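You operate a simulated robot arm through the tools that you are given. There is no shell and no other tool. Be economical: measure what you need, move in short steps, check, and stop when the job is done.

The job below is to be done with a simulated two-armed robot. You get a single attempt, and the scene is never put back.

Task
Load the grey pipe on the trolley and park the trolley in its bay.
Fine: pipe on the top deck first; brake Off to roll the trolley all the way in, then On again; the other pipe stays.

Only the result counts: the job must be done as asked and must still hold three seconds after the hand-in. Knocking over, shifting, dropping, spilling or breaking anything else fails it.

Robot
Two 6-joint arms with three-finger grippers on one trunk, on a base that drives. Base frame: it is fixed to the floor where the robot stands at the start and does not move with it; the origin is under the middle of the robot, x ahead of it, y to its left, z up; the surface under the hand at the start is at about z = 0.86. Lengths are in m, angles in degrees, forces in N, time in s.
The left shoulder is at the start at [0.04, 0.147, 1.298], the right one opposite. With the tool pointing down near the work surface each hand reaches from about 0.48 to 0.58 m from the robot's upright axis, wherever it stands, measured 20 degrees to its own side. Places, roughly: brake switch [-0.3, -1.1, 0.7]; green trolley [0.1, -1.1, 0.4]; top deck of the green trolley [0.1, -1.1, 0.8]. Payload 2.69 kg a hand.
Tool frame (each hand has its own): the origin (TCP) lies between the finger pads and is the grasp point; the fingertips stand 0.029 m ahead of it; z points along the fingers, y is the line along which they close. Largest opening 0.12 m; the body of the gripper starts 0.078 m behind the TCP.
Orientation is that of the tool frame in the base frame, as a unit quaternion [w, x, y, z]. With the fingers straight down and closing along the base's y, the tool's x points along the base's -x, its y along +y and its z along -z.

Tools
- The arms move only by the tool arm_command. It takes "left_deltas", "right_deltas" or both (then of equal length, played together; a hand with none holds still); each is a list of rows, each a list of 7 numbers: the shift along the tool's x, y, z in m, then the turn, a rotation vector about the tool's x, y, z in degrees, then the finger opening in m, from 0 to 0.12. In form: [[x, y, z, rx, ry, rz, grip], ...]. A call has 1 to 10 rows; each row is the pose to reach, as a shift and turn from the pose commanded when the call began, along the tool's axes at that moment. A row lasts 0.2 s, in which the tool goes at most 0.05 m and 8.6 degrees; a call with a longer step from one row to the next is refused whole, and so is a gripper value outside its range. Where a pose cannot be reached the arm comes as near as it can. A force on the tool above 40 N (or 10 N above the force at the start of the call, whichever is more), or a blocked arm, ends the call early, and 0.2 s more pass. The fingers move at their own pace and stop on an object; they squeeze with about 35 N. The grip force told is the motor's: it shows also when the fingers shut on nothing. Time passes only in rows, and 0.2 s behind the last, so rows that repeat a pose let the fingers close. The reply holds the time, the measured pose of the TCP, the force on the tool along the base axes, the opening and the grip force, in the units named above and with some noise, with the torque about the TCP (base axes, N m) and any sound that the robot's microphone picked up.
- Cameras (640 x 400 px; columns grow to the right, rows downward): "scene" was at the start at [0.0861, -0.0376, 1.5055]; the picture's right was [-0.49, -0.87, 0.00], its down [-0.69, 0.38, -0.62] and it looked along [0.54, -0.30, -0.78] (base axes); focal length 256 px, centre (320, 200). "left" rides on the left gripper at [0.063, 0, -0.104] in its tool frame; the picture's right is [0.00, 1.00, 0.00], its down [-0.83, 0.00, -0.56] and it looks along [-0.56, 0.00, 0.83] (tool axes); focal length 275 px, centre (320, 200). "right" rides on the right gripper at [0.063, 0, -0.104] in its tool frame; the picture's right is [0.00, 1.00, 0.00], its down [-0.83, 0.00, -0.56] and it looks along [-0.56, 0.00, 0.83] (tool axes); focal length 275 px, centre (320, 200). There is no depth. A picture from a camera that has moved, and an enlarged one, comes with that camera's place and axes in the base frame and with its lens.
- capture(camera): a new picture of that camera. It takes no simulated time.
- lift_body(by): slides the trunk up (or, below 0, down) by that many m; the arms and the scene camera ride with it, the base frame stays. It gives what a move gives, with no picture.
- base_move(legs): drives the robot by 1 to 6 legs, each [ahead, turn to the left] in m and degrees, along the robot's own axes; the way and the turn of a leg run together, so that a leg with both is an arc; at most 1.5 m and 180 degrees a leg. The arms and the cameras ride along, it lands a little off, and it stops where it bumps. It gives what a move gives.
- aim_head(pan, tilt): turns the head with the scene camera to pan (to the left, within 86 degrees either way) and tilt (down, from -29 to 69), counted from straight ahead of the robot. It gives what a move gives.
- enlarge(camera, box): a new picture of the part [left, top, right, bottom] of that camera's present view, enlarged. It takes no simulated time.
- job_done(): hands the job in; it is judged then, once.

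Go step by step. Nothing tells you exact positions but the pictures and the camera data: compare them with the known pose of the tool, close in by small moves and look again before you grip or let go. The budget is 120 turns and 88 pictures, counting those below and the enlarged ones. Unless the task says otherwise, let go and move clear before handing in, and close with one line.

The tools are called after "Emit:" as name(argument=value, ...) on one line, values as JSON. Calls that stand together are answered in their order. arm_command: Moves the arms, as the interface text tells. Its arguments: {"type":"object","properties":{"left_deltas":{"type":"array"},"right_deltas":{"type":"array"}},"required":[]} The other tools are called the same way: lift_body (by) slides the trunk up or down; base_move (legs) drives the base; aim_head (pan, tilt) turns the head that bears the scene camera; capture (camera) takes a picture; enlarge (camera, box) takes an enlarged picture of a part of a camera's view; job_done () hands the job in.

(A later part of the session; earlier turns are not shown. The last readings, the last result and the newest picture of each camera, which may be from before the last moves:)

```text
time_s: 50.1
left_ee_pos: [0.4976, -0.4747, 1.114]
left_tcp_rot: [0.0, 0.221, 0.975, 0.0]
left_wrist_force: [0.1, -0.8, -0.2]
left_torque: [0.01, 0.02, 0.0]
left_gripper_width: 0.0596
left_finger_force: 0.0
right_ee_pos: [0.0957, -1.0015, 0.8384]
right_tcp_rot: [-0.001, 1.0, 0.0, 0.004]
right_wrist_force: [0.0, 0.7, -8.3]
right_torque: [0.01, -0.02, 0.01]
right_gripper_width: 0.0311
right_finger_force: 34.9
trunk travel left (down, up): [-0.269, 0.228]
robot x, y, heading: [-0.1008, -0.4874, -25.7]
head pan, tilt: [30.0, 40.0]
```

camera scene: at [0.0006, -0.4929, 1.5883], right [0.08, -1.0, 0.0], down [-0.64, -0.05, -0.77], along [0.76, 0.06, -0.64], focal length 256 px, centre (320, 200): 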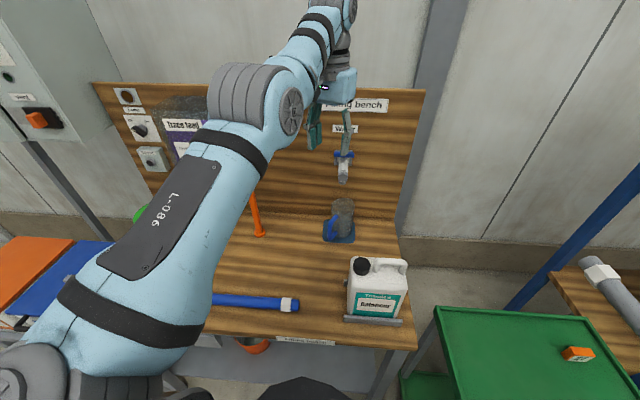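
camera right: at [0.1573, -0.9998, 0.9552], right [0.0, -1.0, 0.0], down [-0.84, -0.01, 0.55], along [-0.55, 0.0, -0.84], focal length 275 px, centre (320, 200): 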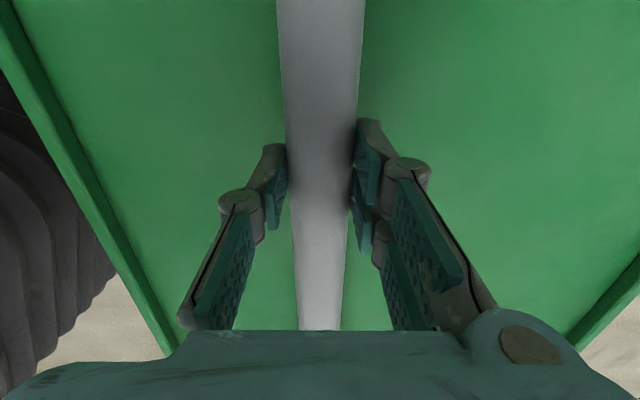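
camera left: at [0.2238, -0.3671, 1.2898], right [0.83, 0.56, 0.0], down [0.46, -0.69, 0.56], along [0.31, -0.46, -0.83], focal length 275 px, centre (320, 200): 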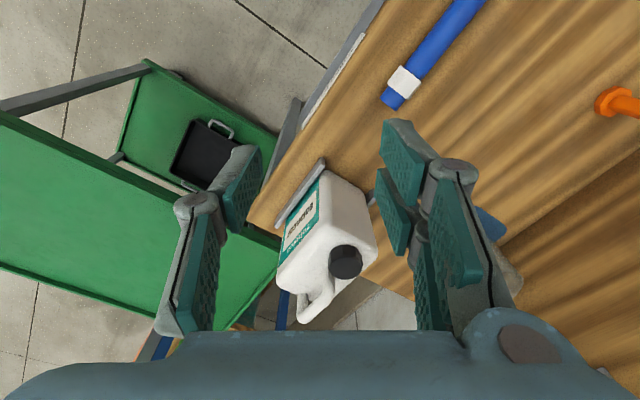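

Emit:
lift_body(by=-0.004)

Emit:
lift_body(by=-0.003)

```text
time_s: 50.6
left_ee_pos: [0.4973, -0.4738, 1.1116]
left_tcp_rot: [0.0, 0.221, 0.975, 0.0]
left_wrist_force: [-0.5, 0.1, -0.3]
left_torque: [-0.03, 0.04, -0.04]
left_gripper_width: 0.0598
left_finger_force: 0.0
right_ee_pos: [0.0953, -1.0011, 0.834]
right_tcp_rot: [-0.002, 1.0, 0.0, 0.003]
right_wrist_force: [-0.2, -0.7, -8.7]
right_torque: [-0.01, -0.03, -0.08]
right_gripper_width: 0.0311
right_finger_force: 35.5
trunk travel left (down, up): [-0.265, 0.232]
robot x, y, heading: [-0.103, -0.4875, -25.6]
head pan, tilt: [30.0, 40.0]
```

```text
time_s: 51.1
left_ee_pos: [0.4977, -0.4744, 1.1066]
left_tcp_rot: [0.0, 0.221, 0.975, 0.0]
left_wrist_force: [0.4, -0.2, -0.6]
left_torque: [-0.01, -0.01, 0.01]
left_gripper_width: 0.0601
left_finger_force: 0.0
right_ee_pos: [0.0965, -1.0008, 0.8311]
right_tcp_rot: [-0.002, 1.0, 0.0, 0.004]
right_wrist_force: [0.1, 0.0, -9.3]
right_torque: [0.0, -0.04, -0.03]
right_gripper_width: 0.0309
right_finger_force: 35.4
trunk travel left (down, up): [-0.262, 0.235]
robot x, y, heading: [-0.1007, -0.4895, -25.7]
head pan, tilt: [30.0, 40.0]
```

No contact yet at 0.831; I'll continue stepping down.

Emit:
lift_body(by=-0.004)

Emit:
lift_body(by=-0.003)

Emit:
capture(camera="right")

```text
time_s: 51.7
left_ee_pos: [0.4988, -0.4739, 1.1045]
left_tcp_rot: [0.0, 0.221, 0.975, 0.0]
left_wrist_force: [-0.4, 0.8, 0.4]
left_torque: [0.0, -0.03, 0.0]
left_gripper_width: 0.0601
left_finger_force: 0.1
right_ee_pos: [0.095, -1.0014, 0.8268]
right_tcp_rot: [-0.002, 1.0, -0.001, 0.003]
right_wrist_force: [-0.4, -0.6, -9.0]
right_torque: [0.0, -0.03, 0.03]
right_gripper_width: 0.031
right_finger_force: 35.2
trunk travel left (down, up): [-0.258, 0.239]
robot x, y, heading: [-0.0977, -0.4856, -25.7]
head pan, tilt: [30.0, 40.0]
```

```text
time_s: 52.2
left_ee_pos: [0.4987, -0.4744, 1.1004]
left_tcp_rot: [0.0, 0.221, 0.975, 0.0]
left_wrist_force: [-0.6, 0.4, 0.2]
left_torque: [-0.03, 0.02, -0.04]
left_gripper_width: 0.0601
left_finger_force: 0.1
right_ee_pos: [0.095, -1.0011, 0.8251]
right_tcp_rot: [-0.002, 1.0, 0.0, 0.004]
right_wrist_force: [-0.1, -0.6, -8.7]
right_torque: [0.01, 0.01, -0.02]
right_gripper_width: 0.0312
right_finger_force: 34.5
trunk travel left (down, up): [-0.255, 0.242]
robot x, y, heading: [-0.1011, -0.49, -25.5]
head pan, tilt: [30.0, 40.0]
```

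```text
62 pictures are left
camera right: at [0.1574, -0.9997, 0.9285], right [0.0, -1.0, 0.0], down [-0.84, -0.01, 0.55], along [-0.55, 0.0, -0.84], focal length 275 px, centre (320, 200)
```

right: 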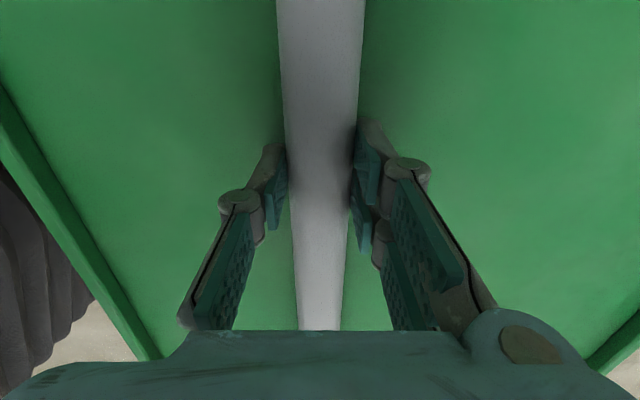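

The contact shadow is deepening; I estimate about 1 cm left. Continuing.

Emit:
lift_body(by=-0.005)

Emit:
lift_body(by=-0.003)

Emit:
lift_body(by=-0.003)

```text
time_s: 52.7
left_ee_pos: [0.4981, -0.4736, 1.0968]
left_tcp_rot: [0.0, 0.22, 0.976, 0.0]
left_wrist_force: [-0.2, -0.8, -0.3]
left_torque: [-0.02, 0.0, -0.01]
left_gripper_width: 0.0601
left_finger_force: 0.0
right_ee_pos: [0.0951, -1.0005, 0.8194]
right_tcp_rot: [-0.002, 1.0, 0.0, 0.005]
right_wrist_force: [0.1, -0.4, -8.1]
right_torque: [-0.03, -0.01, 0.0]
right_gripper_width: 0.0309
right_finger_force: 34.6
trunk travel left (down, up): [-0.25, 0.247]
robot x, y, heading: [-0.0993, -0.4876, -25.4]
head pan, tilt: [30.0, 40.0]
```

```text
time_s: 53.2
left_ee_pos: [0.4986, -0.4723, 1.0932]
left_tcp_rot: [0.0, 0.221, 0.975, -0.001]
left_wrist_force: [0.1, 0.2, 0.3]
left_torque: [0.03, 0.0, 0.02]
left_gripper_width: 0.0599
left_finger_force: 0.1
right_ee_pos: [0.0957, -1.0002, 0.8176]
right_tcp_rot: [-0.002, 1.0, 0.0, 0.004]
right_wrist_force: [1.1, 0.4, -2.2]
right_torque: [0.09, 0.36, 0.35]
right_gripper_width: 0.0311
right_finger_force: 35.1
trunk travel left (down, up): [-0.247, 0.25]
robot x, y, heading: [-0.1035, -0.4895, -25.6]
head pan, tilt: [30.0, 40.0]
```

```text
time_s: 53.8
left_ee_pos: [0.4968, -0.4735, 1.0916]
left_tcp_rot: [0.001, 0.22, 0.975, 0.0]
left_wrist_force: [-0.3, -0.1, 0.3]
left_torque: [0.0, -0.01, 0.02]
left_gripper_width: 0.0597
left_finger_force: 0.1
right_ee_pos: [0.0952, -1.0013, 0.8161]
right_tcp_rot: [0.0, 1.0, -0.001, 0.006]
right_wrist_force: [0.2, -8.7, 15.9]
right_torque: [0.01, -0.72, -0.11]
right_gripper_width: 0.0312
right_finger_force: 35.2
trunk travel left (down, up): [-0.244, 0.253]
robot x, y, heading: [-0.1027, -0.4894, -25.7]
head pan, tilt: [30.0, 40.0]
```

Contact is made, pressing with about 16 N. I'll ease up 2 mm and open gently.

Emit:
lift_body(by=0.002)

Emit:
arm_command(right_deltas=[[0, 0, 0, 0, 0, 0, 0.033], [0, 0, 0, 0, 0, 0, 0.036], [0, 0, 0, 0, 0, 0, 0.045], [0, 0, 0, 0, 0, 0, 0.06]])

Emit:
capture(camera="right")

```text
time_s: 54.3
left_ee_pos: [0.498, -0.473, 1.0923]
left_tcp_rot: [0.001, 0.219, 0.976, 0.0]
left_wrist_force: [-0.9, 0.6, 0.7]
left_torque: [0.01, -0.01, -0.01]
left_gripper_width: 0.0599
left_finger_force: 0.1
right_ee_pos: [0.0952, -0.9999, 0.8153]
right_tcp_rot: [-0.002, 1.0, 0.0, 0.003]
right_wrist_force: [0.6, -0.2, -7.0]
right_torque: [0.0, -0.35, -0.1]
right_gripper_width: 0.0309
right_finger_force: 35.3
trunk travel left (down, up): [-0.246, 0.251]
robot x, y, heading: [-0.1043, -0.4912, -25.7]
head pan, tilt: [30.0, 40.0]
```

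```text
time_s: 55.3
left_ee_pos: [0.4973, -0.4726, 1.0931]
left_tcp_rot: [0.001, 0.221, 0.975, 0.0]
left_wrist_force: [0.3, 1.0, 0.6]
left_torque: [0.01, -0.04, 0.03]
left_gripper_width: 0.06
left_finger_force: 0.0
right_ee_pos: [0.0936, -0.9997, 0.8167]
right_tcp_rot: [-0.001, 1.0, -0.001, 0.004]
right_wrist_force: [0.9, 0.4, -0.2]
right_torque: [-0.01, 0.02, 0.01]
right_gripper_width: 0.0597
right_finger_force: 0.2
trunk travel left (down, up): [-0.246, 0.251]
robot x, y, heading: [-0.1021, -0.4858, -25.5]
head pan, tilt: [30.0, 40.0]
```

```text
61 pictures are left
camera right: at [0.1568, -0.9987, 0.9205], right [0.0, -1.0, 0.0], down [-0.84, -0.01, 0.55], along [-0.55, 0.0, -0.84], focal length 275 px, centre (320, 200)
```

right: 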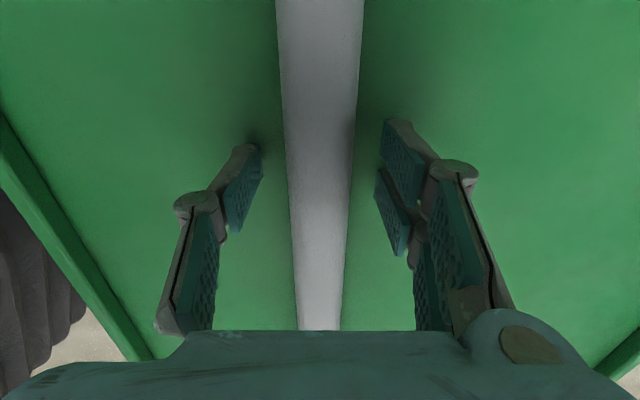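

The pipe rests on the deck, released. I'll raise everything and then look at it and at the brake area.

Emit:
lift_body(by=0.25)

Emit:
arm_command(right_deltas=[[0, 0, -0.04, 0, 0, 0, 0.06], [0, 0, -0.08, 0, 0, 0, 0.06], [0, 0, -0.12, 0, 0, 0, 0.06]])

Emit:
base_move(legs=[[-0.55, 0]])

Emit:
aim_head(pan=-15, tilt=40)

Emit:
capture(camera="scene")

```text
time_s: 57.9
left_ee_pos: [0.4979, -0.4732, 1.3422]
left_tcp_rot: [0.001, 0.221, 0.975, 0.0]
left_wrist_force: [0.5, -0.2, -0.6]
left_torque: [0.01, 0.04, -0.02]
left_gripper_width: 0.06
left_finger_force: 0.0
right_ee_pos: [0.0955, -1.0004, 1.0655]
right_tcp_rot: [-0.002, 1.0, 0.0, 0.004]
right_wrist_force: [-0.4, 0.1, 0.8]
right_torque: [0.01, 0.01, 0.01]
right_gripper_width: 0.0598
right_finger_force: 0.0
trunk travel left (down, up): [-0.496, 0.001]
robot x, y, heading: [-0.1084, -0.4897, -25.6]
head pan, tilt: [30.0, 40.0]
```

```text
time_s: 58.7
left_ee_pos: [0.4976, -0.4718, 1.3424]
left_tcp_rot: [0.001, 0.22, 0.975, 0.0]
left_wrist_force: [-0.7, -1.1, 0.3]
left_torque: [0.0, -0.01, -0.01]
left_gripper_width: 0.0601
left_finger_force: 0.1
right_ee_pos: [0.0918, -1.0, 1.1873]
right_tcp_rot: [-0.001, 1.0, 0.0, 0.003]
right_wrist_force: [0.4, 0.1, -0.1]
right_torque: [-0.03, -0.01, 0.03]
right_gripper_width: 0.06
right_finger_force: 0.0
trunk travel left (down, up): [-0.496, 0.001]
robot x, y, heading: [-0.1046, -0.4872, -25.6]
head pan, tilt: [30.0, 40.0]
```

```text
time_s: 61.8
left_ee_pos: [0.0148, -0.2415, 1.3404]
left_tcp_rot: [0.0, 0.222, 0.975, 0.001]
left_wrist_force: [-0.7, 1.0, -0.2]
left_torque: [-0.03, 0.0, 0.04]
left_gripper_width: 0.06
left_finger_force: 0.1
right_ee_pos: [-0.3912, -0.7681, 1.185]
right_tcp_rot: [-0.002, 1.0, -0.001, 0.002]
right_wrist_force: [-0.3, -0.6, 0.3]
right_torque: [0.01, 0.05, 0.02]
right_gripper_width: 0.0601
right_finger_force: 0.1
trunk travel left (down, up): [-0.496, 0.001]
robot x, y, heading: [-0.5893, -0.2573, -25.5]
head pan, tilt: [30.0, 40.0]
```

```text
time_s: 62.9
left_ee_pos: [0.0117, -0.2402, 1.3419]
left_tcp_rot: [0.001, 0.221, 0.975, -0.001]
left_wrist_force: [0.6, 0.0, -0.8]
left_torque: [-0.03, -0.03, 0.01]
left_gripper_width: 0.0599
left_finger_force: 0.1
right_ee_pos: [-0.3951, -0.7679, 1.1879]
right_tcp_rot: [-0.001, 1.0, -0.001, 0.004]
right_wrist_force: [-0.4, 0.1, 0.4]
right_torque: [-0.05, 0.03, -0.01]
right_gripper_width: 0.0602
right_finger_force: 0.0
trunk travel left (down, up): [-0.496, 0.001]
robot x, y, heading: [-0.5893, -0.2533, -25.6]
head pan, tilt: [-15.0, 40.0]
```

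```text
60 pictures are left
camera scene: at [-0.5067, -0.3195, 1.5922], right [-0.65, -0.76, 0.0], down [-0.49, 0.42, -0.77], along [0.58, -0.5, -0.64], focal length 256 px, centre (320, 200)
```

scene: 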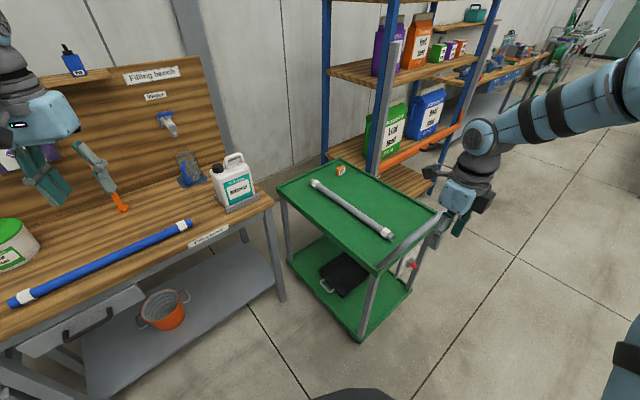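

The pipe lies nicely on the deck, and I can see a red brake lever at the handle end. I'll drive around behind the handle to about (-0.8, -0.70), heading 0.

Emit:
base_move(legs=[[0, -88], [0.5, 0], [0, 113.5]])

Emit:
aim_head(pan=-35, tilt=50)

Emit:
capture(camera="scene")

```text
time_s: 74.3
left_ee_pos: [-0.2525, -0.4393, 1.3419]
left_tcp_rot: [0.0, 0.001, 1.0, 0.0]
left_wrist_force: [0.1, -0.1, 0.1]
left_torque: [0.03, -0.03, 0.01]
left_gripper_width: 0.0601
left_finger_force: 0.1
right_ee_pos: [-0.3927, -1.0895, 1.1876]
right_tcp_rot: [-0.004, 0.976, 0.22, 0.005]
right_wrist_force: [-0.4, -0.1, 0.0]
right_torque: [0.0, 0.05, -0.01]
right_gripper_width: 0.0598
right_finger_force: 0.0
trunk travel left (down, up): [-0.496, 0.001]
robot x, y, heading: [-0.7885, -0.708, -0.2]
head pan, tilt: [-15.0, 40.0]
```

```text
time_s: 75.1
left_ee_pos: [-0.2515, -0.4387, 1.3415]
left_tcp_rot: [0.001, 0.0, 1.0, 0.001]
left_wrist_force: [-0.3, 0.5, -0.3]
left_torque: [0.01, 0.0, 0.02]
left_gripper_width: 0.0603
left_finger_force: 0.1
right_ee_pos: [-0.3914, -1.0907, 1.1877]
right_tcp_rot: [-0.002, 0.976, 0.22, 0.004]
right_wrist_force: [0.6, -0.4, 0.2]
right_torque: [0.01, -0.01, 0.01]
right_gripper_width: 0.0599
right_finger_force: 0.1
trunk travel left (down, up): [-0.496, 0.001]
robot x, y, heading: [-0.7903, -0.7103, -0.0]
head pan, tilt: [-35.0, 50.0]
```

```text
59 pictures are left
camera scene: at [-0.7056, -0.7551, 1.578], right [-0.58, -0.82, 0.0], down [-0.63, 0.44, -0.64], along [0.53, -0.37, -0.77], focal length 256 px, centre (320, 200)
```

scene: 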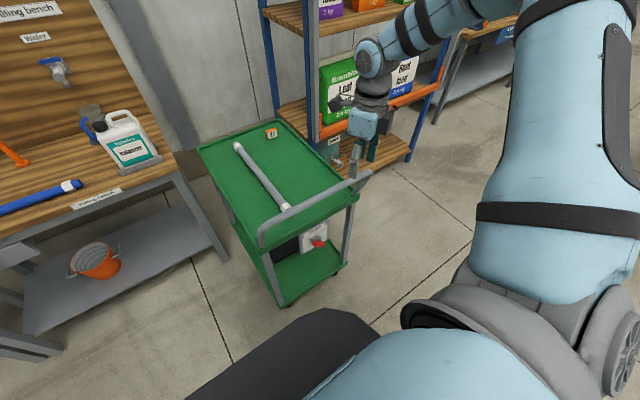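

Emit:
enlarge(camera="scene", box=[240, 150, 400, 270])

Emit:
enlarge(camera="scene", box=[280, 215, 350, 265])

```text
3.33 times, centred on (320, 210) of scene
camera zoom: at [-0.7056, -0.7551, 1.578], right [-0.58, -0.82, 0.0], down [-0.63, 0.44, -0.64], along [0.53, -0.37, -0.77], focal length 854 px, centre (320, 167)
```

zoom: 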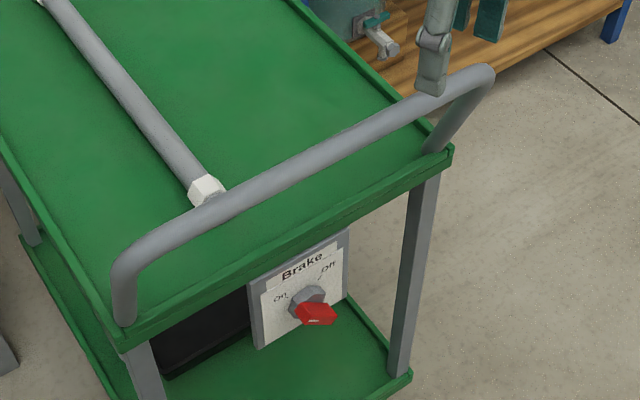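

```text
8.00 times, centred on (315, 240) of scene
camera zoom: at [-0.7056, -0.7551, 1.578], right [-0.58, -0.82, 0.0], down [-0.63, 0.44, -0.64], along [0.53, -0.37, -0.77], focal length 2048 px, centre (360, -120)
```

zoom: 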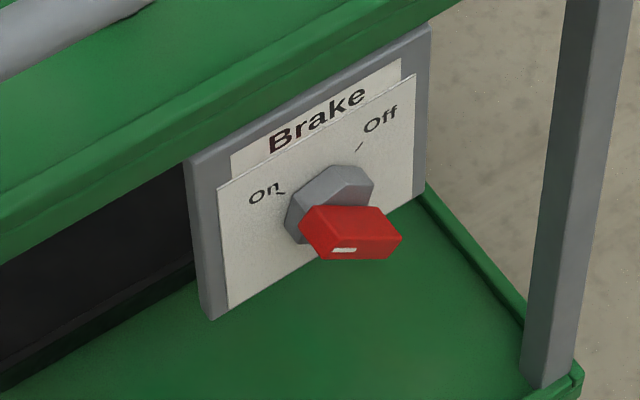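

The brake is a red lever knob on a panel facing -x under the deck end, with On at upper left and Off at upper right. I'll back off 0.3 m, then turn the right tool horizontal, pointing +x, to get a front view of it.

Emit:
base_move(legs=[[-0.3, 0]])

Emit:
arm_command(right_deltas=[[0, 0, 0, 0, 0, 8.5, 0.06], [0.02, 0.01, 0, 0, 0, 17, 0.06], [0.05, 0.024, 0, 0, 0, 25.4, 0.06], [0.09, 0.043, 0, 0, 0, 25.4, 0.06]])

Emit:
arm_command(right_deltas=[[0, 0, 0, 0, 8.5, 0, 0.06], [0, 0, 0, 0, 17, 0, 0.06], [0, 0, 0, 0, 25.5, 0, 0.06], [0, 0, 0, 0, 34, 0, 0.06], [0, 0, 0, 0, 42.5, 0, 0.06], [0, 0, 0, 0, 51, 0, 0.06], [0, 0, 0, 0, 59.5, 0, 0.06], [0, 0, 0, 0, 68, 0, 0.06], [0, 0, 0, 0, 76.5, 0, 0.06], [0, 0, 0, 0, 85, 0, 0.06]])

```text
time_s: 77.2
left_ee_pos: [-0.5423, -0.4394, 1.3392]
left_tcp_rot: [-0.002, 0.004, 1.0, 0.0]
left_wrist_force: [0.4, -0.2, 0.2]
left_torque: [-0.03, 0.0, 0.0]
left_gripper_width: 0.0602
left_finger_force: 0.1
right_ee_pos: [-0.6856, -1.0892, 1.1866]
right_tcp_rot: [-0.003, 0.976, 0.217, 0.002]
right_wrist_force: [0.2, -1.2, 0.2]
right_torque: [0.01, 0.06, -0.01]
right_gripper_width: 0.0602
right_finger_force: 0.1
trunk travel left (down, up): [-0.496, 0.001]
robot x, y, heading: [-1.0873, -0.7083, -0.4]
head pan, tilt: [-35.0, 50.0]
```

```text
time_s: 78.2
left_ee_pos: [-0.5487, -0.4394, 1.3433]
left_tcp_rot: [0.001, 0.004, 1.0, 0.0]
left_wrist_force: [-0.2, -0.6, 0.0]
left_torque: [-0.01, -0.01, 0.0]
left_gripper_width: 0.0598
left_finger_force: 0.1
right_ee_pos: [-0.6398, -1.1362, 1.1818]
right_tcp_rot: [-0.003, 1.0, -0.003, 0.004]
right_wrist_force: [0.4, -0.6, 0.1]
right_torque: [0.03, -0.02, 0.01]
right_gripper_width: 0.06
right_finger_force: 0.1
right hand out of reach, approached as far as the arm can: row 2, 3, 4
trunk travel left (down, up): [-0.496, 0.001]
robot x, y, heading: [-1.0861, -0.7105, -0.6]
head pan, tilt: [-35.0, 50.0]
```

```text
time_s: 80.4
left_ee_pos: [-0.5484, -0.44, 1.342]
left_tcp_rot: [0.001, 0.004, 1.0, 0.0]
left_wrist_force: [0.1, -0.5, -0.1]
left_torque: [-0.03, -0.02, -0.03]
left_gripper_width: 0.0599
left_finger_force: 0.1
right_ee_pos: [-0.6415, -1.1339, 1.1807]
right_tcp_rot: [-0.001, 0.735, -0.005, 0.678]
right_wrist_force: [0.0, 0.3, 0.2]
right_torque: [-0.02, 0.03, -0.03]
right_gripper_width: 0.0599
right_finger_force: 0.0
right hand out of reach, approached as far as the arm can: row 1, 2, 3, 4, 5, 6, 7, 8, 9
trunk travel left (down, up): [-0.496, 0.001]
robot x, y, heading: [-1.0906, -0.7118, -0.5]
head pan, tilt: [-35.0, 50.0]
```

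The tool is horizontal now. I'll lower the trunk to bring it to brake height and look with the right wrist camera.

Emit:
lift_body(by=-0.47)

Emit:
arm_command(right_deltas=[[0, 0, 0, 0, 5, 0, 0.06]])

Emit:
capture(camera="right")

Emit:
capture(camera="scene")

```text
refused: -0.47 is not a number from -0.4 to 0.4
```

```text
time_s: 80.8
left_ee_pos: [-0.5484, -0.4399, 1.3415]
left_tcp_rot: [0.001, 0.003, 1.0, 0.0]
left_wrist_force: [0.8, 0.4, -0.1]
left_torque: [0.02, -0.02, 0.02]
left_gripper_width: 0.06
left_finger_force: 0.1
right_ee_pos: [-0.6416, -1.1345, 1.1812]
right_tcp_rot: [-0.001, 0.704, -0.004, 0.71]
right_wrist_force: [0.1, -0.6, -0.3]
right_torque: [0.03, -0.03, 0.0]
right_gripper_width: 0.0599
right_finger_force: 0.1
trunk travel left (down, up): [-0.496, 0.001]
robot x, y, heading: [-1.0836, -0.7072, -0.4]
head pan, tilt: [-35.0, 50.0]
```

```text
56 pictures are left
camera right: at [-0.7471, -1.1333, 1.2427], right [0.0, -1.0, 0.0], down [-0.55, 0.0, -0.84], along [0.84, 0.0, -0.55], focal length 275 px, centre (320, 200)
```

right: 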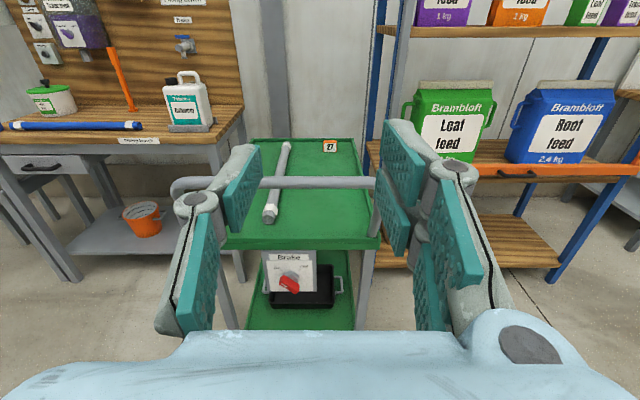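

```text
55 pictures are left
camera scene: at [-1.0031, -0.7542, 1.5779], right [-0.58, -0.81, 0.0], down [-0.62, 0.45, -0.64], along [0.52, -0.37, -0.77], focal length 256 px, centre (320, 200)
```

scene: 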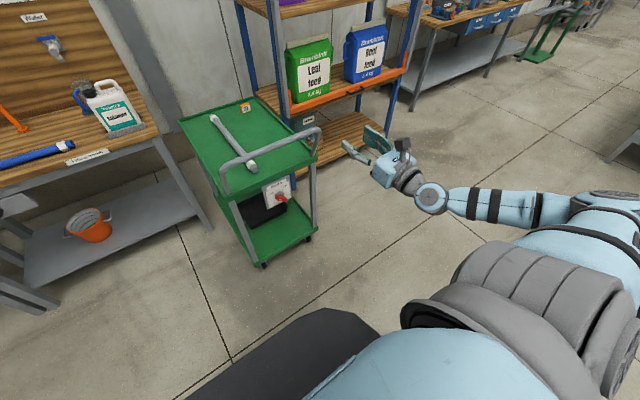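

A very good view: the trolley faces straight into the gap between bench and rack, with about 8 cm each side. I'll zoom in on the brake.

Emit:
enlarge(camera="right", box=[250, 240, 330, 310])

Emit:
lift_body(by=-0.4)

Emit:
capture(camera="right")

```text
5.71 times, centred on (290, 275) of right
camera zoom: at [-0.7471, -1.1333, 1.2427], right [0.0, -1.0, 0.0], down [-0.55, 0.0, -0.84], along [0.84, 0.0, -0.55], focal length 1573 px, centre (491, -229)
```

zoom: 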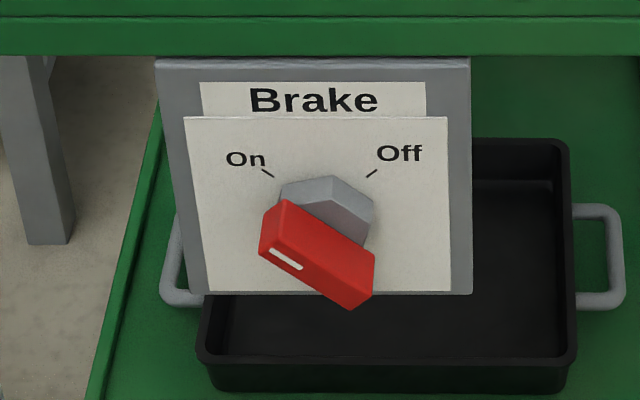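

```text
time_s: 84.6
left_ee_pos: [-0.5473, -0.4387, 0.9406]
left_tcp_rot: [0.0, 0.003, 1.0, 0.0]
left_wrist_force: [0.2, -1.0, 0.5]
left_torque: [0.04, 0.01, 0.0]
left_gripper_width: 0.0602
left_finger_force: 0.0
right_ee_pos: [-0.6403, -1.1351, 0.7819]
right_tcp_rot: [-0.001, 0.705, -0.004, 0.71]
right_wrist_force: [0.5, -0.5, 0.6]
right_torque: [-0.01, 0.0, -0.01]
right_gripper_width: 0.0599
right_finger_force: 0.0
trunk travel left (down, up): [-0.096, 0.401]
robot x, y, heading: [-1.0844, -0.7074, -0.6]
head pan, tilt: [-35.0, 50.0]
```

```text
53 pictures are left
camera right: at [-0.7464, -1.1328, 0.8429], right [0.0, -1.0, 0.0], down [-0.55, 0.0, -0.83], along [0.83, 0.0, -0.55], focal length 275 px, centre (320, 200)
```

right: 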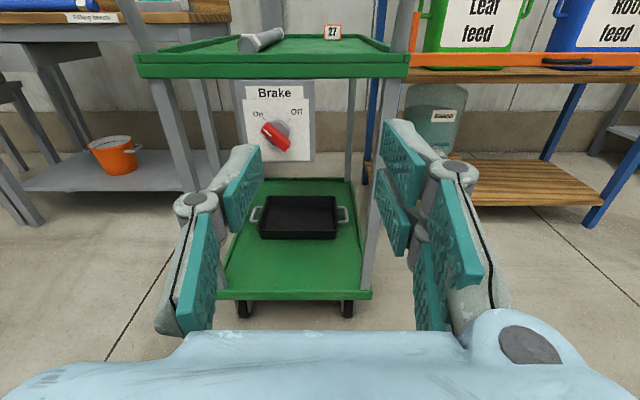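

The red bar points at On (upper left), and Off is 90° clockwise. By triangulation the knob is at about (-0.26, -1.05, 0.66). I'll lower the hand, shift the robot 8 cm to its left by a turn-and-reverse, and come forward to line up.

Emit:
lift_body(by=-0.09)

Emit:
arm_command(right_deltas=[[-0.035, 0, 0, 0, 0, 0, 0.06]])

Emit:
base_move(legs=[[0, -20], [-0.243, 0], [0, 20.5], [0.4, 0]])

Emit:
capture(camera="right")

```text
time_s: 85.8
left_ee_pos: [-0.5477, -0.4383, 0.8534]
left_tcp_rot: [0.001, 0.004, 1.0, 0.0]
left_wrist_force: [-0.3, 0.6, 0.8]
left_torque: [0.0, -0.01, 0.01]
left_gripper_width: 0.0598
left_finger_force: 0.0
right_ee_pos: [-0.6421, -1.135, 0.6931]
right_tcp_rot: [0.0, 0.705, -0.004, 0.709]
right_wrist_force: [1.2, 0.6, -0.4]
right_torque: [-0.02, -0.03, 0.02]
right_gripper_width: 0.06
right_finger_force: 0.1
trunk travel left (down, up): [-0.006, 0.491]
robot x, y, heading: [-1.0847, -0.7071, -0.6]
head pan, tilt: [-35.0, 50.0]
```

```text
time_s: 86.2
left_ee_pos: [-0.5482, -0.4393, 0.8533]
left_tcp_rot: [0.001, 0.003, 1.0, 0.0]
left_wrist_force: [0.2, -0.3, 0.4]
left_torque: [-0.02, -0.02, -0.01]
left_gripper_width: 0.0602
left_finger_force: 0.0
right_ee_pos: [-0.64, -1.1334, 0.6574]
right_tcp_rot: [0.0, 0.705, -0.004, 0.709]
right_wrist_force: [1.0, -0.5, -0.8]
right_torque: [-0.01, -0.03, -0.02]
right_gripper_width: 0.06
right_finger_force: 0.0
trunk travel left (down, up): [-0.006, 0.491]
robot x, y, heading: [-1.0877, -0.7059, -0.5]
head pan, tilt: [-35.0, 50.0]
```

```text
time_s: 92.3
left_ee_pos: [-0.3869, -0.3554, 0.8524]
left_tcp_rot: [0.001, 0.001, 1.0, -0.001]
left_wrist_force: [0.2, -0.1, 0.2]
left_torque: [0.01, 0.04, -0.01]
left_gripper_width: 0.0601
left_finger_force: 0.0
right_ee_pos: [-0.476, -1.0488, 0.6571]
right_tcp_rot: [-0.002, 0.705, -0.003, 0.71]
right_wrist_force: [-0.1, -0.2, -0.8]
right_torque: [-0.01, 0.01, 0.02]
right_gripper_width: 0.0599
right_finger_force: 0.0
trunk travel left (down, up): [-0.006, 0.491]
robot x, y, heading: [-0.9255, -0.6222, -0.4]
head pan, tilt: [-35.0, 50.0]
```

```text
52 pictures are left
camera right: at [-0.5811, -1.0474, 0.719], right [0.0, -1.0, 0.0], down [-0.55, 0.0, -0.83], along [0.83, 0.0, -0.55], focal length 275 px, centre (320, 200)
```

right: 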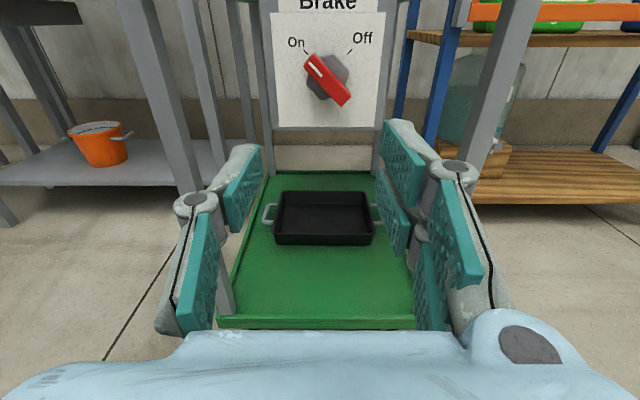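

Well lined up. I'll zoom in on the knob to measure it.

Emit:
enlarge(camera="right", box=[270, 20, 390, 130])

```text
3.64 times, centred on (330, 75) of right
camera zoom: at [-0.5811, -1.0474, 0.719], right [0.0, -1.0, 0.0], down [-0.55, 0.0, -0.83], along [0.83, 0.0, -0.55], focal length 1001 px, centre (284, 654)
```

zoom: 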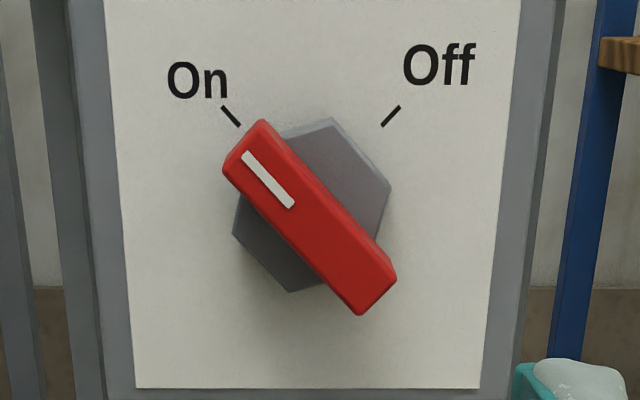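

The knob's axis is at (y, z) = (-1.055, 0.664), with the bar front at x≈-0.265. I'll roll the tool -45° so the fingers close across the bar, centre it, and drive 0.12 m closer.

Emit:
arm_command(right_deltas=[[0.002, 0.002, 0, 0, 0, -7.5, 0.06], [0.004, 0.004, 0, 0, 0, -15, 0.06], [0.007, 0.006, 0, 0, 0, -22.5, 0.06], [0.007, 0.006, 0, 0, 0, -30, 0.06], [0.007, 0.006, 0, 0, 0, -37.5, 0.06], [0.007, 0.006, 0, 0, 0, -45, 0.06]])

Emit:
base_move(legs=[[0.12, 0]])

Emit:
capture(camera="right")

```text
time_s: 93.7
left_ee_pos: [-0.3857, -0.3548, 0.8532]
left_tcp_rot: [0.001, 0.001, 1.0, 0.0]
left_wrist_force: [0.3, -0.1, -0.3]
left_torque: [-0.02, 0.01, -0.02]
left_gripper_width: 0.06
left_finger_force: 0.0
right_ee_pos: [-0.4758, -1.0548, 0.6628]
right_tcp_rot: [0.269, 0.652, 0.268, 0.656]
right_wrist_force: [-0.9, 0.2, 0.6]
right_torque: [-0.04, 0.0, -0.02]
right_gripper_width: 0.06
right_finger_force: 0.1
trunk travel left (down, up): [-0.006, 0.491]
robot x, y, heading: [-0.9231, -0.6212, -0.2]
head pan, tilt: [-35.0, 50.0]
```

```text
time_s: 94.9
left_ee_pos: [-0.2662, -0.3548, 0.8524]
left_tcp_rot: [0.0, 0.002, 1.0, 0.0]
left_wrist_force: [0.8, 0.5, 0.0]
left_torque: [0.0, 0.04, 0.01]
left_gripper_width: 0.0601
left_finger_force: 0.1
right_ee_pos: [-0.3572, -1.0561, 0.6638]
right_tcp_rot: [0.27, 0.653, 0.267, 0.656]
right_wrist_force: [0.0, 0.4, 0.0]
right_torque: [0.0, -0.03, 0.04]
right_gripper_width: 0.0602
right_finger_force: 0.1
trunk travel left (down, up): [-0.006, 0.491]
robot x, y, heading: [-0.8038, -0.6242, -0.5]
head pan, tilt: [-35.0, 50.0]
```

```text
50 pictures are left
camera right: at [-0.4623, -1.0103, 0.7067], right [-0.01, -0.71, 0.71], down [-0.55, -0.59, -0.59], along [0.83, -0.39, -0.39], focal length 275 px, centre (320, 200)
```

right: 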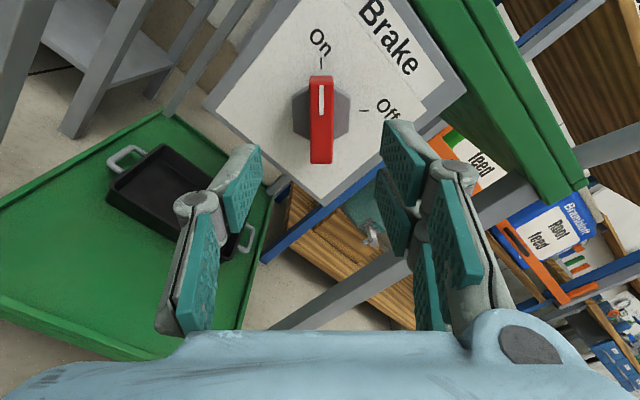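

The bar is exactly in line between the fingers. I'll advance with the arm and check.

Emit:
arm_command(right_deltas=[[0, 0, 0.025, 0, 0, 0, 0.06], [0, 0, 0.05, 0, 0, 0, 0.06], [0, 0, 0.07, 0, 0, 0, 0.06]])

Emit:
capture(camera="right")

```text
time_s: 95.7
left_ee_pos: [-0.2658, -0.3544, 0.8533]
left_tcp_rot: [0.001, 0.003, 1.0, 0.0]
left_wrist_force: [0.2, -0.7, -0.1]
left_torque: [-0.03, 0.0, 0.01]
left_gripper_width: 0.0601
left_finger_force: 0.0
right_ee_pos: [-0.2865, -1.058, 0.6655]
right_tcp_rot: [0.269, 0.653, 0.267, 0.656]
right_wrist_force: [0.0, 0.7, 0.0]
right_torque: [0.02, -0.02, 0.02]
right_gripper_width: 0.0601
right_finger_force: 0.1
trunk travel left (down, up): [-0.006, 0.491]
robot x, y, heading: [-0.8036, -0.6231, -0.5]
head pan, tilt: [-35.0, 50.0]
```

```text
49 pictures are left
camera right: at [-0.3924, -1.011, 0.7081], right [-0.01, -0.71, 0.71], down [-0.55, -0.59, -0.59], along [0.83, -0.39, -0.39], focal length 275 px, centre (320, 200)
```

right: 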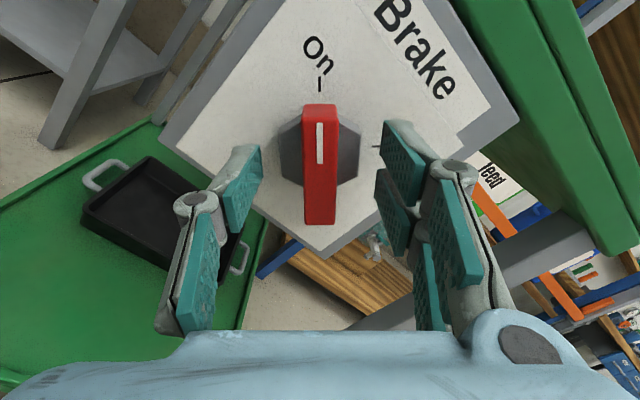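

The fingertips are about 8 mm past the bar's front face. I'll advance another 6 mm and close on it.

Emit:
arm_command(right_deltas=[[0, 0, 0.006, 0, 0, 0, 0.06], [0, 0, 0.006, 0, 0, 0, 0.03], [0, 0, 0.006, 0, 0, 0, 0.0], [0, 0, 0.006, 0, 0, 0, 0.0], [0, 0, 0.006, 0, 0, 0, 0.0]])

Emit:
capture(camera="right")

```text
time_s: 96.9
left_ee_pos: [-0.2658, -0.3561, 0.853]
left_tcp_rot: [0.001, 0.003, 1.0, 0.0]
left_wrist_force: [-0.1, 0.8, 1.4]
left_torque: [-0.01, 0.01, 0.0]
left_gripper_width: 0.0601
left_finger_force: 0.0
right_ee_pos: [-0.2827, -1.0571, 0.6647]
right_tcp_rot: [0.271, 0.652, 0.267, 0.655]
right_wrist_force: [5.7, -3.5, 2.8]
right_torque: [0.0, -0.07, -0.34]
right_gripper_width: 0.0434
right_finger_force: 45.2
trunk travel left (down, up): [-0.006, 0.491]
robot x, y, heading: [-0.8059, -0.6261, -0.3]
head pan, tilt: [-35.0, 50.0]
```

```text
48 pictures are left
camera right: at [-0.3866, -1.0111, 0.7077], right [-0.01, -0.71, 0.71], down [-0.55, -0.59, -0.59], along [0.83, -0.39, -0.39], focal length 275 px, centre (320, 200)
```

right: 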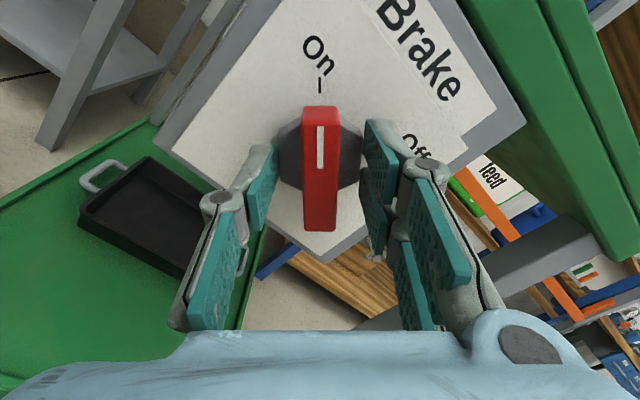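

The fingers closed on the hexagonal hub (4.3 cm). I'll open, back out 7 mm and close on the red bar only.

Emit:
arm_command(right_deltas=[[0, 0, 0, 0, 0, 0, 0.06], [0, 0, -0.007, 0, 0, 0, 0.06], [0, 0, -0.007, 0, 0, 0, 0.03], [0, 0, -0.007, 0, 0, 0, 0.0], [0, 0, -0.007, 0, 0, 0, 0.0], [0, 0, -0.007, 0, 0, 0, 0.0]])

Emit:
capture(camera="right")

```text
time_s: 98.3
left_ee_pos: [-0.2664, -0.3557, 0.8527]
left_tcp_rot: [0.001, 0.003, 1.0, 0.0]
left_wrist_force: [0.5, -0.4, 0.5]
left_torque: [-0.03, -0.01, -0.01]
left_gripper_width: 0.0601
left_finger_force: 0.1
right_ee_pos: [-0.2891, -1.0578, 0.664]
right_tcp_rot: [0.271, 0.652, 0.267, 0.656]
right_wrist_force: [-2.1, 2.3, -2.6]
right_torque: [-0.04, 0.05, 0.11]
right_gripper_width: 0.0161
right_finger_force: 42.0
trunk travel left (down, up): [-0.006, 0.491]
robot x, y, heading: [-0.8036, -0.6247, -0.5]
head pan, tilt: [-35.0, 50.0]
```

```text
47 pictures are left
camera right: at [-0.3938, -1.0112, 0.7077], right [-0.01, -0.71, 0.71], down [-0.55, -0.59, -0.59], along [0.83, -0.39, -0.39], focal length 275 px, centre (320, 200)
```

right: 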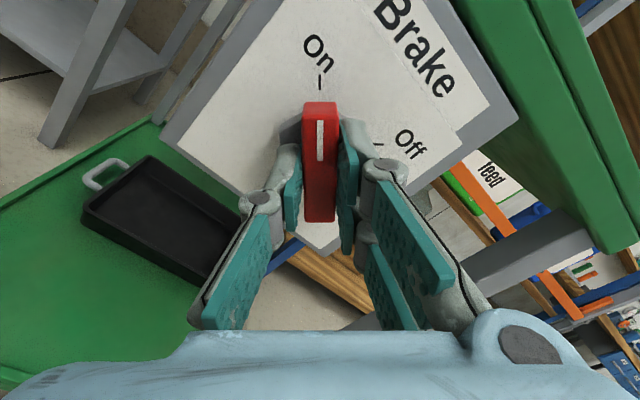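

I have the bar now (1.6 cm). I'll turn it clockwise toward Off.

Emit:
arm_command(right_deltas=[[0, 0, 0, 0, 0, 8, 0], [0, 0, 0, 0, 0, 16, 0], [0, 0, 0, 0, 0, 24, 0], [0, 0, 0, 0, 0, 32, 0], [0, 0, 0, 0, 0, 40, 0], [0, 0, 0, 0, 0, 48, 0], [0, 0, 0, 0, 0, 56, 0], [0, 0, 0, 0, 0, 64, 0]])

Emit:
capture(camera="right")

```text
time_s: 100.1
left_ee_pos: [-0.2662, -0.3553, 0.8518]
left_tcp_rot: [0.001, 0.003, 1.0, 0.0]
left_wrist_force: [-0.1, 0.3, 0.5]
left_torque: [-0.01, -0.02, 0.0]
left_gripper_width: 0.06
left_finger_force: 0.0
right_ee_pos: [-0.2884, -1.0572, 0.664]
right_tcp_rot: [-0.12, 0.695, -0.12, 0.699]
right_wrist_force: [-3.8, 5.0, -5.4]
right_torque: [0.01, -0.72, -0.23]
right_gripper_width: 0.0162
right_finger_force: 41.9
trunk travel left (down, up): [-0.006, 0.491]
robot x, y, heading: [-0.8044, -0.628, -0.7]
head pan, tilt: [-35.0, 50.0]
```

```text
46 pictures are left
camera right: at [-0.3937, -1.0758, 0.7224], right [0.0, -0.94, -0.33], down [-0.55, 0.28, -0.79], along [0.83, 0.18, -0.52], focal length 275 px, centre (320, 200)
```

right: 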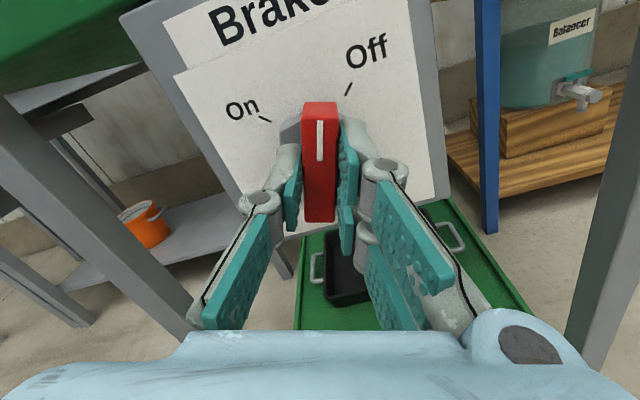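

It's turning fine; 26° more to reach the Off mark.

Emit:
arm_command(right_deltas=[[0, 0, 0, 0, 0, 8, 0], [0, 0, 0, 0, 0, 16, 0], [0, 0, 0, 0, 0, 22, 0], [0, 0, 0, 0, 0, 27, 0], [0, 0, 0, 0, 0, 27, 0]])

Emit:
capture(camera="right")

```text
time_s: 101.3
left_ee_pos: [-0.2659, -0.3543, 0.8513]
left_tcp_rot: [0.0, 0.003, 1.0, 0.001]
left_wrist_force: [-0.4, 0.0, 0.4]
left_torque: [-0.04, -0.01, 0.02]
left_gripper_width: 0.0601
left_finger_force: 0.0
right_ee_pos: [-0.289, -1.0559, 0.6648]
right_tcp_rot: [-0.278, 0.648, -0.278, 0.653]
right_wrist_force: [4.5, 0.2, -0.3]
right_torque: [-1.0, 0.14, 0.08]
right_gripper_width: 0.016
right_finger_force: 41.9
trunk travel left (down, up): [-0.006, 0.491]
robot x, y, heading: [-0.8034, -0.6273, -0.3]
head pan, tilt: [-35.0, 50.0]
```

```text
45 pictures are left
camera right: at [-0.3937, -1.1001, 0.7068], right [0.0, -0.69, -0.72], down [-0.55, 0.6, -0.58], along [0.83, 0.4, -0.38], focal length 275 px, centre (320, 200)
```

right: 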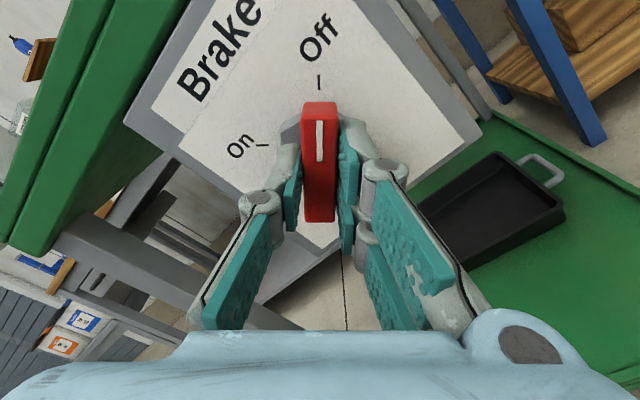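

The brake now points at Off. I'll release, back off 0.15 m, roll the tool so the fingers close vertically, and rise to the handle height.

Emit:
arm_command(right_deltas=[[0, 0, 0, 0, 0, 0, 0.06], [0, 0, 0, 0, 0, 0, 0.06], [0, 0, -0.03, 0, 0, 0, 0.06]])

Emit:
base_move(legs=[[-0.15, 0]])

Emit:
capture(camera="right")

Emit:
arm_command(right_deltas=[[0, 0, 0, 0, 0, 8, 0.07], [0, 0, 0, 0, 0, 16, 0.08], [0, 0, 0, 0, 0, 24, 0.09], [0, 0, 0, 0, 0, 32, 0.09], [0, 0, 0, 0, 0, 40, 0.09], [0, 0, 0, 0, 0, 44, 0.09]])

Emit:
lift_body(by=0.3)

Emit:
capture(camera="right")

Emit:
capture(camera="scene")

```text
time_s: 102.1
left_ee_pos: [-0.2667, -0.3553, 0.853]
left_tcp_rot: [0.001, 0.002, 1.0, 0.0]
left_wrist_force: [-0.6, 0.2, 0.4]
left_torque: [0.0, 0.01, 0.01]
left_gripper_width: 0.0598
left_finger_force: 0.1
right_ee_pos: [-0.3191, -1.0564, 0.6664]
right_tcp_rot: [-0.279, 0.648, -0.278, 0.652]
right_wrist_force: [0.7, -0.6, -0.7]
right_torque: [0.02, 0.02, 0.0]
right_gripper_width: 0.0601
right_finger_force: 0.1
trunk travel left (down, up): [-0.006, 0.491]
robot x, y, heading: [-0.8059, -0.6238, -0.4]
head pan, tilt: [-35.0, 50.0]
```

```text
time_s: 103.5
left_ee_pos: [-0.4185, -0.3537, 0.8536]
left_tcp_rot: [0.001, 0.002, 1.0, 0.0]
left_wrist_force: [0.6, -0.3, 0.5]
left_torque: [0.03, -0.03, -0.03]
left_gripper_width: 0.0598
left_finger_force: 0.1
right_ee_pos: [-0.4694, -1.0564, 0.6647]
right_tcp_rot: [-0.278, 0.647, -0.278, 0.653]
right_wrist_force: [-0.5, -0.1, 0.2]
right_torque: [-0.05, 0.04, 0.01]
right_gripper_width: 0.06
right_finger_force: 0.1
trunk travel left (down, up): [-0.006, 0.491]
robot x, y, heading: [-0.9545, -0.6255, -0.2]
head pan, tilt: [-35.0, 50.0]
```

```text
44 pictures are left
camera right: at [-0.5748, -1.0992, 0.7077], right [0.0, -0.69, -0.72], down [-0.55, 0.6, -0.58], along [0.83, 0.4, -0.38], focal length 275 px, centre (320, 200)
```

right: 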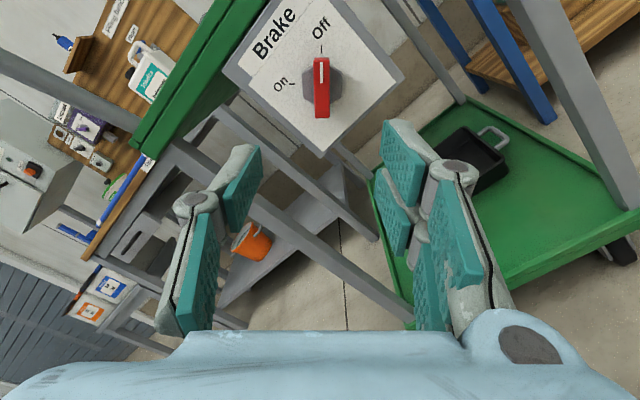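

```text
time_s: 104.9
left_ee_pos: [-0.4179, -0.3543, 0.8529]
left_tcp_rot: [0.0, 0.002, 1.0, -0.001]
left_wrist_force: [0.7, 0.1, 0.5]
left_torque: [0.0, 0.0, 0.01]
left_gripper_width: 0.0602
left_finger_force: 0.0
right_ee_pos: [-0.4496, -1.0438, 0.6688]
right_tcp_rot: [0.501, -0.497, 0.502, -0.499]
right_wrist_force: [-0.3, -0.3, 0.5]
right_torque: [0.0, 0.02, 0.01]
right_gripper_width: 0.0901
right_finger_force: 0.1
right hand out of reach, approached as far as the arm can: row 2, 3, 4, 5, 6
trunk travel left (down, up): [-0.006, 0.491]
robot x, y, heading: [-0.9498, -0.6232, -0.3]
head pan, tilt: [-35.0, 50.0]
```

```text
time_s: 107.9
left_ee_pos: [-0.417, -0.3545, 1.1525]
left_tcp_rot: [0.0, 0.002, 1.0, 0.001]
left_wrist_force: [-0.5, -0.2, 0.1]
left_torque: [-0.01, -0.02, 0.0]
left_gripper_width: 0.0601
left_finger_force: 0.1
right_ee_pos: [-0.4488, -1.0428, 0.9676]
right_tcp_rot: [0.501, -0.497, 0.502, -0.5]
right_wrist_force: [-0.3, 0.1, 0.2]
right_torque: [0.0, -0.03, -0.02]
right_gripper_width: 0.09
right_finger_force: 0.0
trunk travel left (down, up): [-0.306, 0.191]
robot x, y, heading: [-0.9521, -0.6237, -0.5]
head pan, tilt: [-35.0, 50.0]
```

```text
43 pictures are left
camera right: at [-0.5544, -1.1048, 0.9666], right [0.0, 0.0, -1.0], down [-0.55, 0.83, 0.0], along [0.83, 0.55, 0.0], focal length 275 px, centre (320, 200)
```

right: 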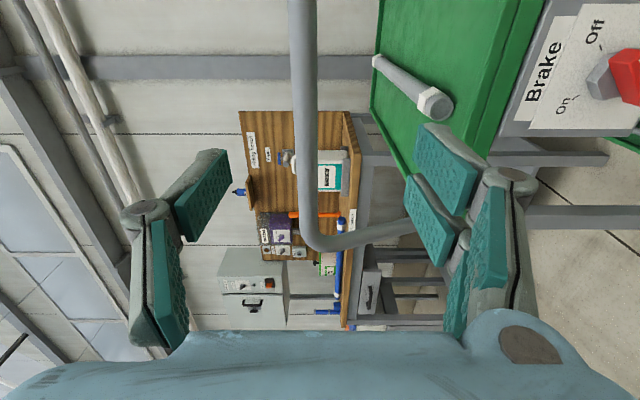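

```text
42 pictures are left
camera scene: at [-0.8711, -0.6697, 1.3881], right [-0.58, -0.82, 0.0], down [-0.62, 0.44, -0.64], along [0.52, -0.37, -0.77], focal length 256 px, centre (320, 200)
```

scene: 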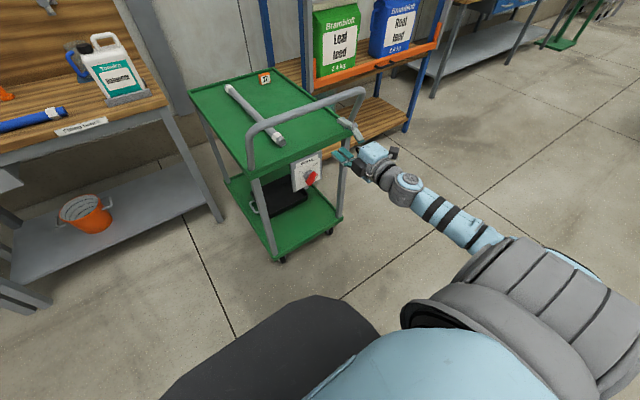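

Brake is confirmed Off. The handle bar is at about x -0.28, z 0.983, so I'll rise 1.5 cm and drive forward so it comes between the open fingers.

Emit:
lift_body(by=0.015)

Emit:
base_move(legs=[[0.11, 0]])

Emit:
capture(camera="right")

```text
time_s: 108.5
left_ee_pos: [-0.4171, -0.3543, 1.1674]
left_tcp_rot: [0.001, 0.001, 1.0, -0.001]
left_wrist_force: [0.0, 0.1, -0.2]
left_torque: [0.03, 0.01, 0.02]
left_gripper_width: 0.0602
left_finger_force: 0.1
right_ee_pos: [-0.4492, -1.0441, 0.9817]
right_tcp_rot: [0.5, -0.498, 0.502, -0.5]
right_wrist_force: [-0.7, 0.5, 0.4]
right_torque: [0.03, 0.02, 0.02]
right_gripper_width: 0.09
right_finger_force: 0.1
trunk travel left (down, up): [-0.321, 0.176]
robot x, y, heading: [-0.9513, -0.6277, -0.4]
head pan, tilt: [-35.0, 50.0]
```

```text
time_s: 109.7
left_ee_pos: [-0.3093, -0.3551, 1.1683]
left_tcp_rot: [0.001, 0.002, 1.0, 0.0]
left_wrist_force: [0.1, -0.1, 0.0]
left_torque: [-0.01, -0.05, 0.0]
left_gripper_width: 0.0602
left_finger_force: 0.0
right_ee_pos: [-0.3417, -1.0443, 0.9836]
right_tcp_rot: [0.502, -0.496, 0.501, -0.501]
right_wrist_force: [0.7, -0.2, -0.6]
right_torque: [0.02, -0.02, -0.02]
right_gripper_width: 0.0901
right_finger_force: 0.0
trunk travel left (down, up): [-0.321, 0.176]
robot x, y, heading: [-0.848, -0.624, -0.4]
head pan, tilt: [-35.0, 50.0]
```

```text
41 pictures are left
camera right: at [-0.4467, -1.1054, 0.9825], right [0.0, 0.0, -1.0], down [-0.55, 0.83, 0.0], along [0.83, 0.55, 0.0], focal length 275 px, centre (320, 200)
```

right: 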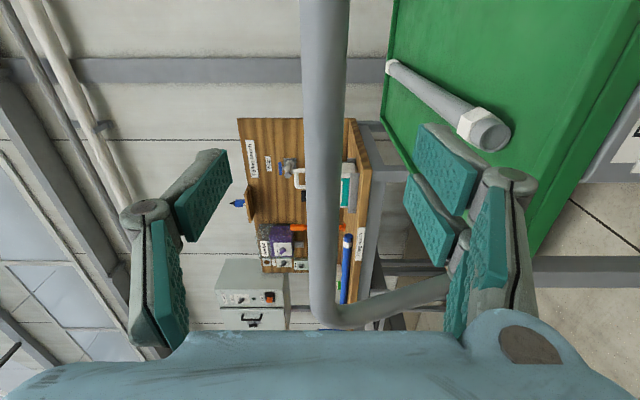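

The bar is centred between the fingers. I'll advance 6 cm with the arm and close.

Emit:
arm_command(right_deltas=[[0, 0, 0.03, 0, 0, 0, 0.09], [0, 0, 0.06, 0, 0, 0, 0.09]])

Emit:
capture(camera="right")

```text
time_s: 110.3
left_ee_pos: [-0.3083, -0.3555, 1.1681]
left_tcp_rot: [0.003, 0.002, 1.0, 0.0]
left_wrist_force: [-0.2, 0.2, -0.2]
left_torque: [0.0, -0.04, 0.01]
left_gripper_width: 0.0601
left_finger_force: 0.1
right_ee_pos: [-0.3272, -1.0479, 0.9797]
right_tcp_rot: [0.502, -0.497, 0.501, -0.5]
right_wrist_force: [0.1, 0.4, -0.4]
right_torque: [0.01, 0.02, -0.01]
right_gripper_width: 0.09
right_finger_force: 0.1
right hand out of reach, approached as far as the arm can: row 1, 2
trunk travel left (down, up): [-0.321, 0.176]
robot x, y, heading: [-0.8463, -0.6243, -0.2]
head pan, tilt: [-35.0, 50.0]
```

```text
40 pictures are left
camera right: at [-0.4307, -1.1089, 0.9787], right [0.01, 0.0, -1.0], down [-0.55, 0.83, 0.0], along [0.83, 0.55, 0.01], focal length 275 px, centre (320, 200)
```

right: 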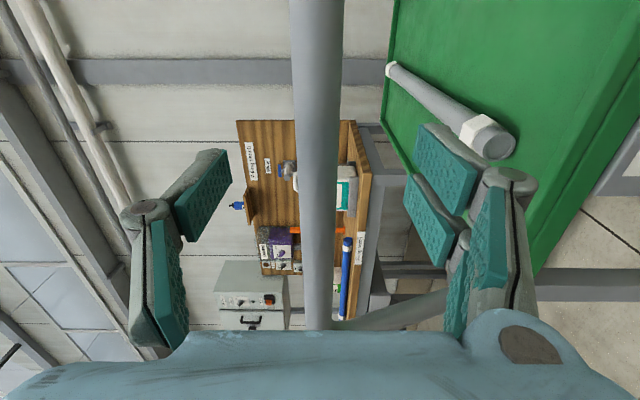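

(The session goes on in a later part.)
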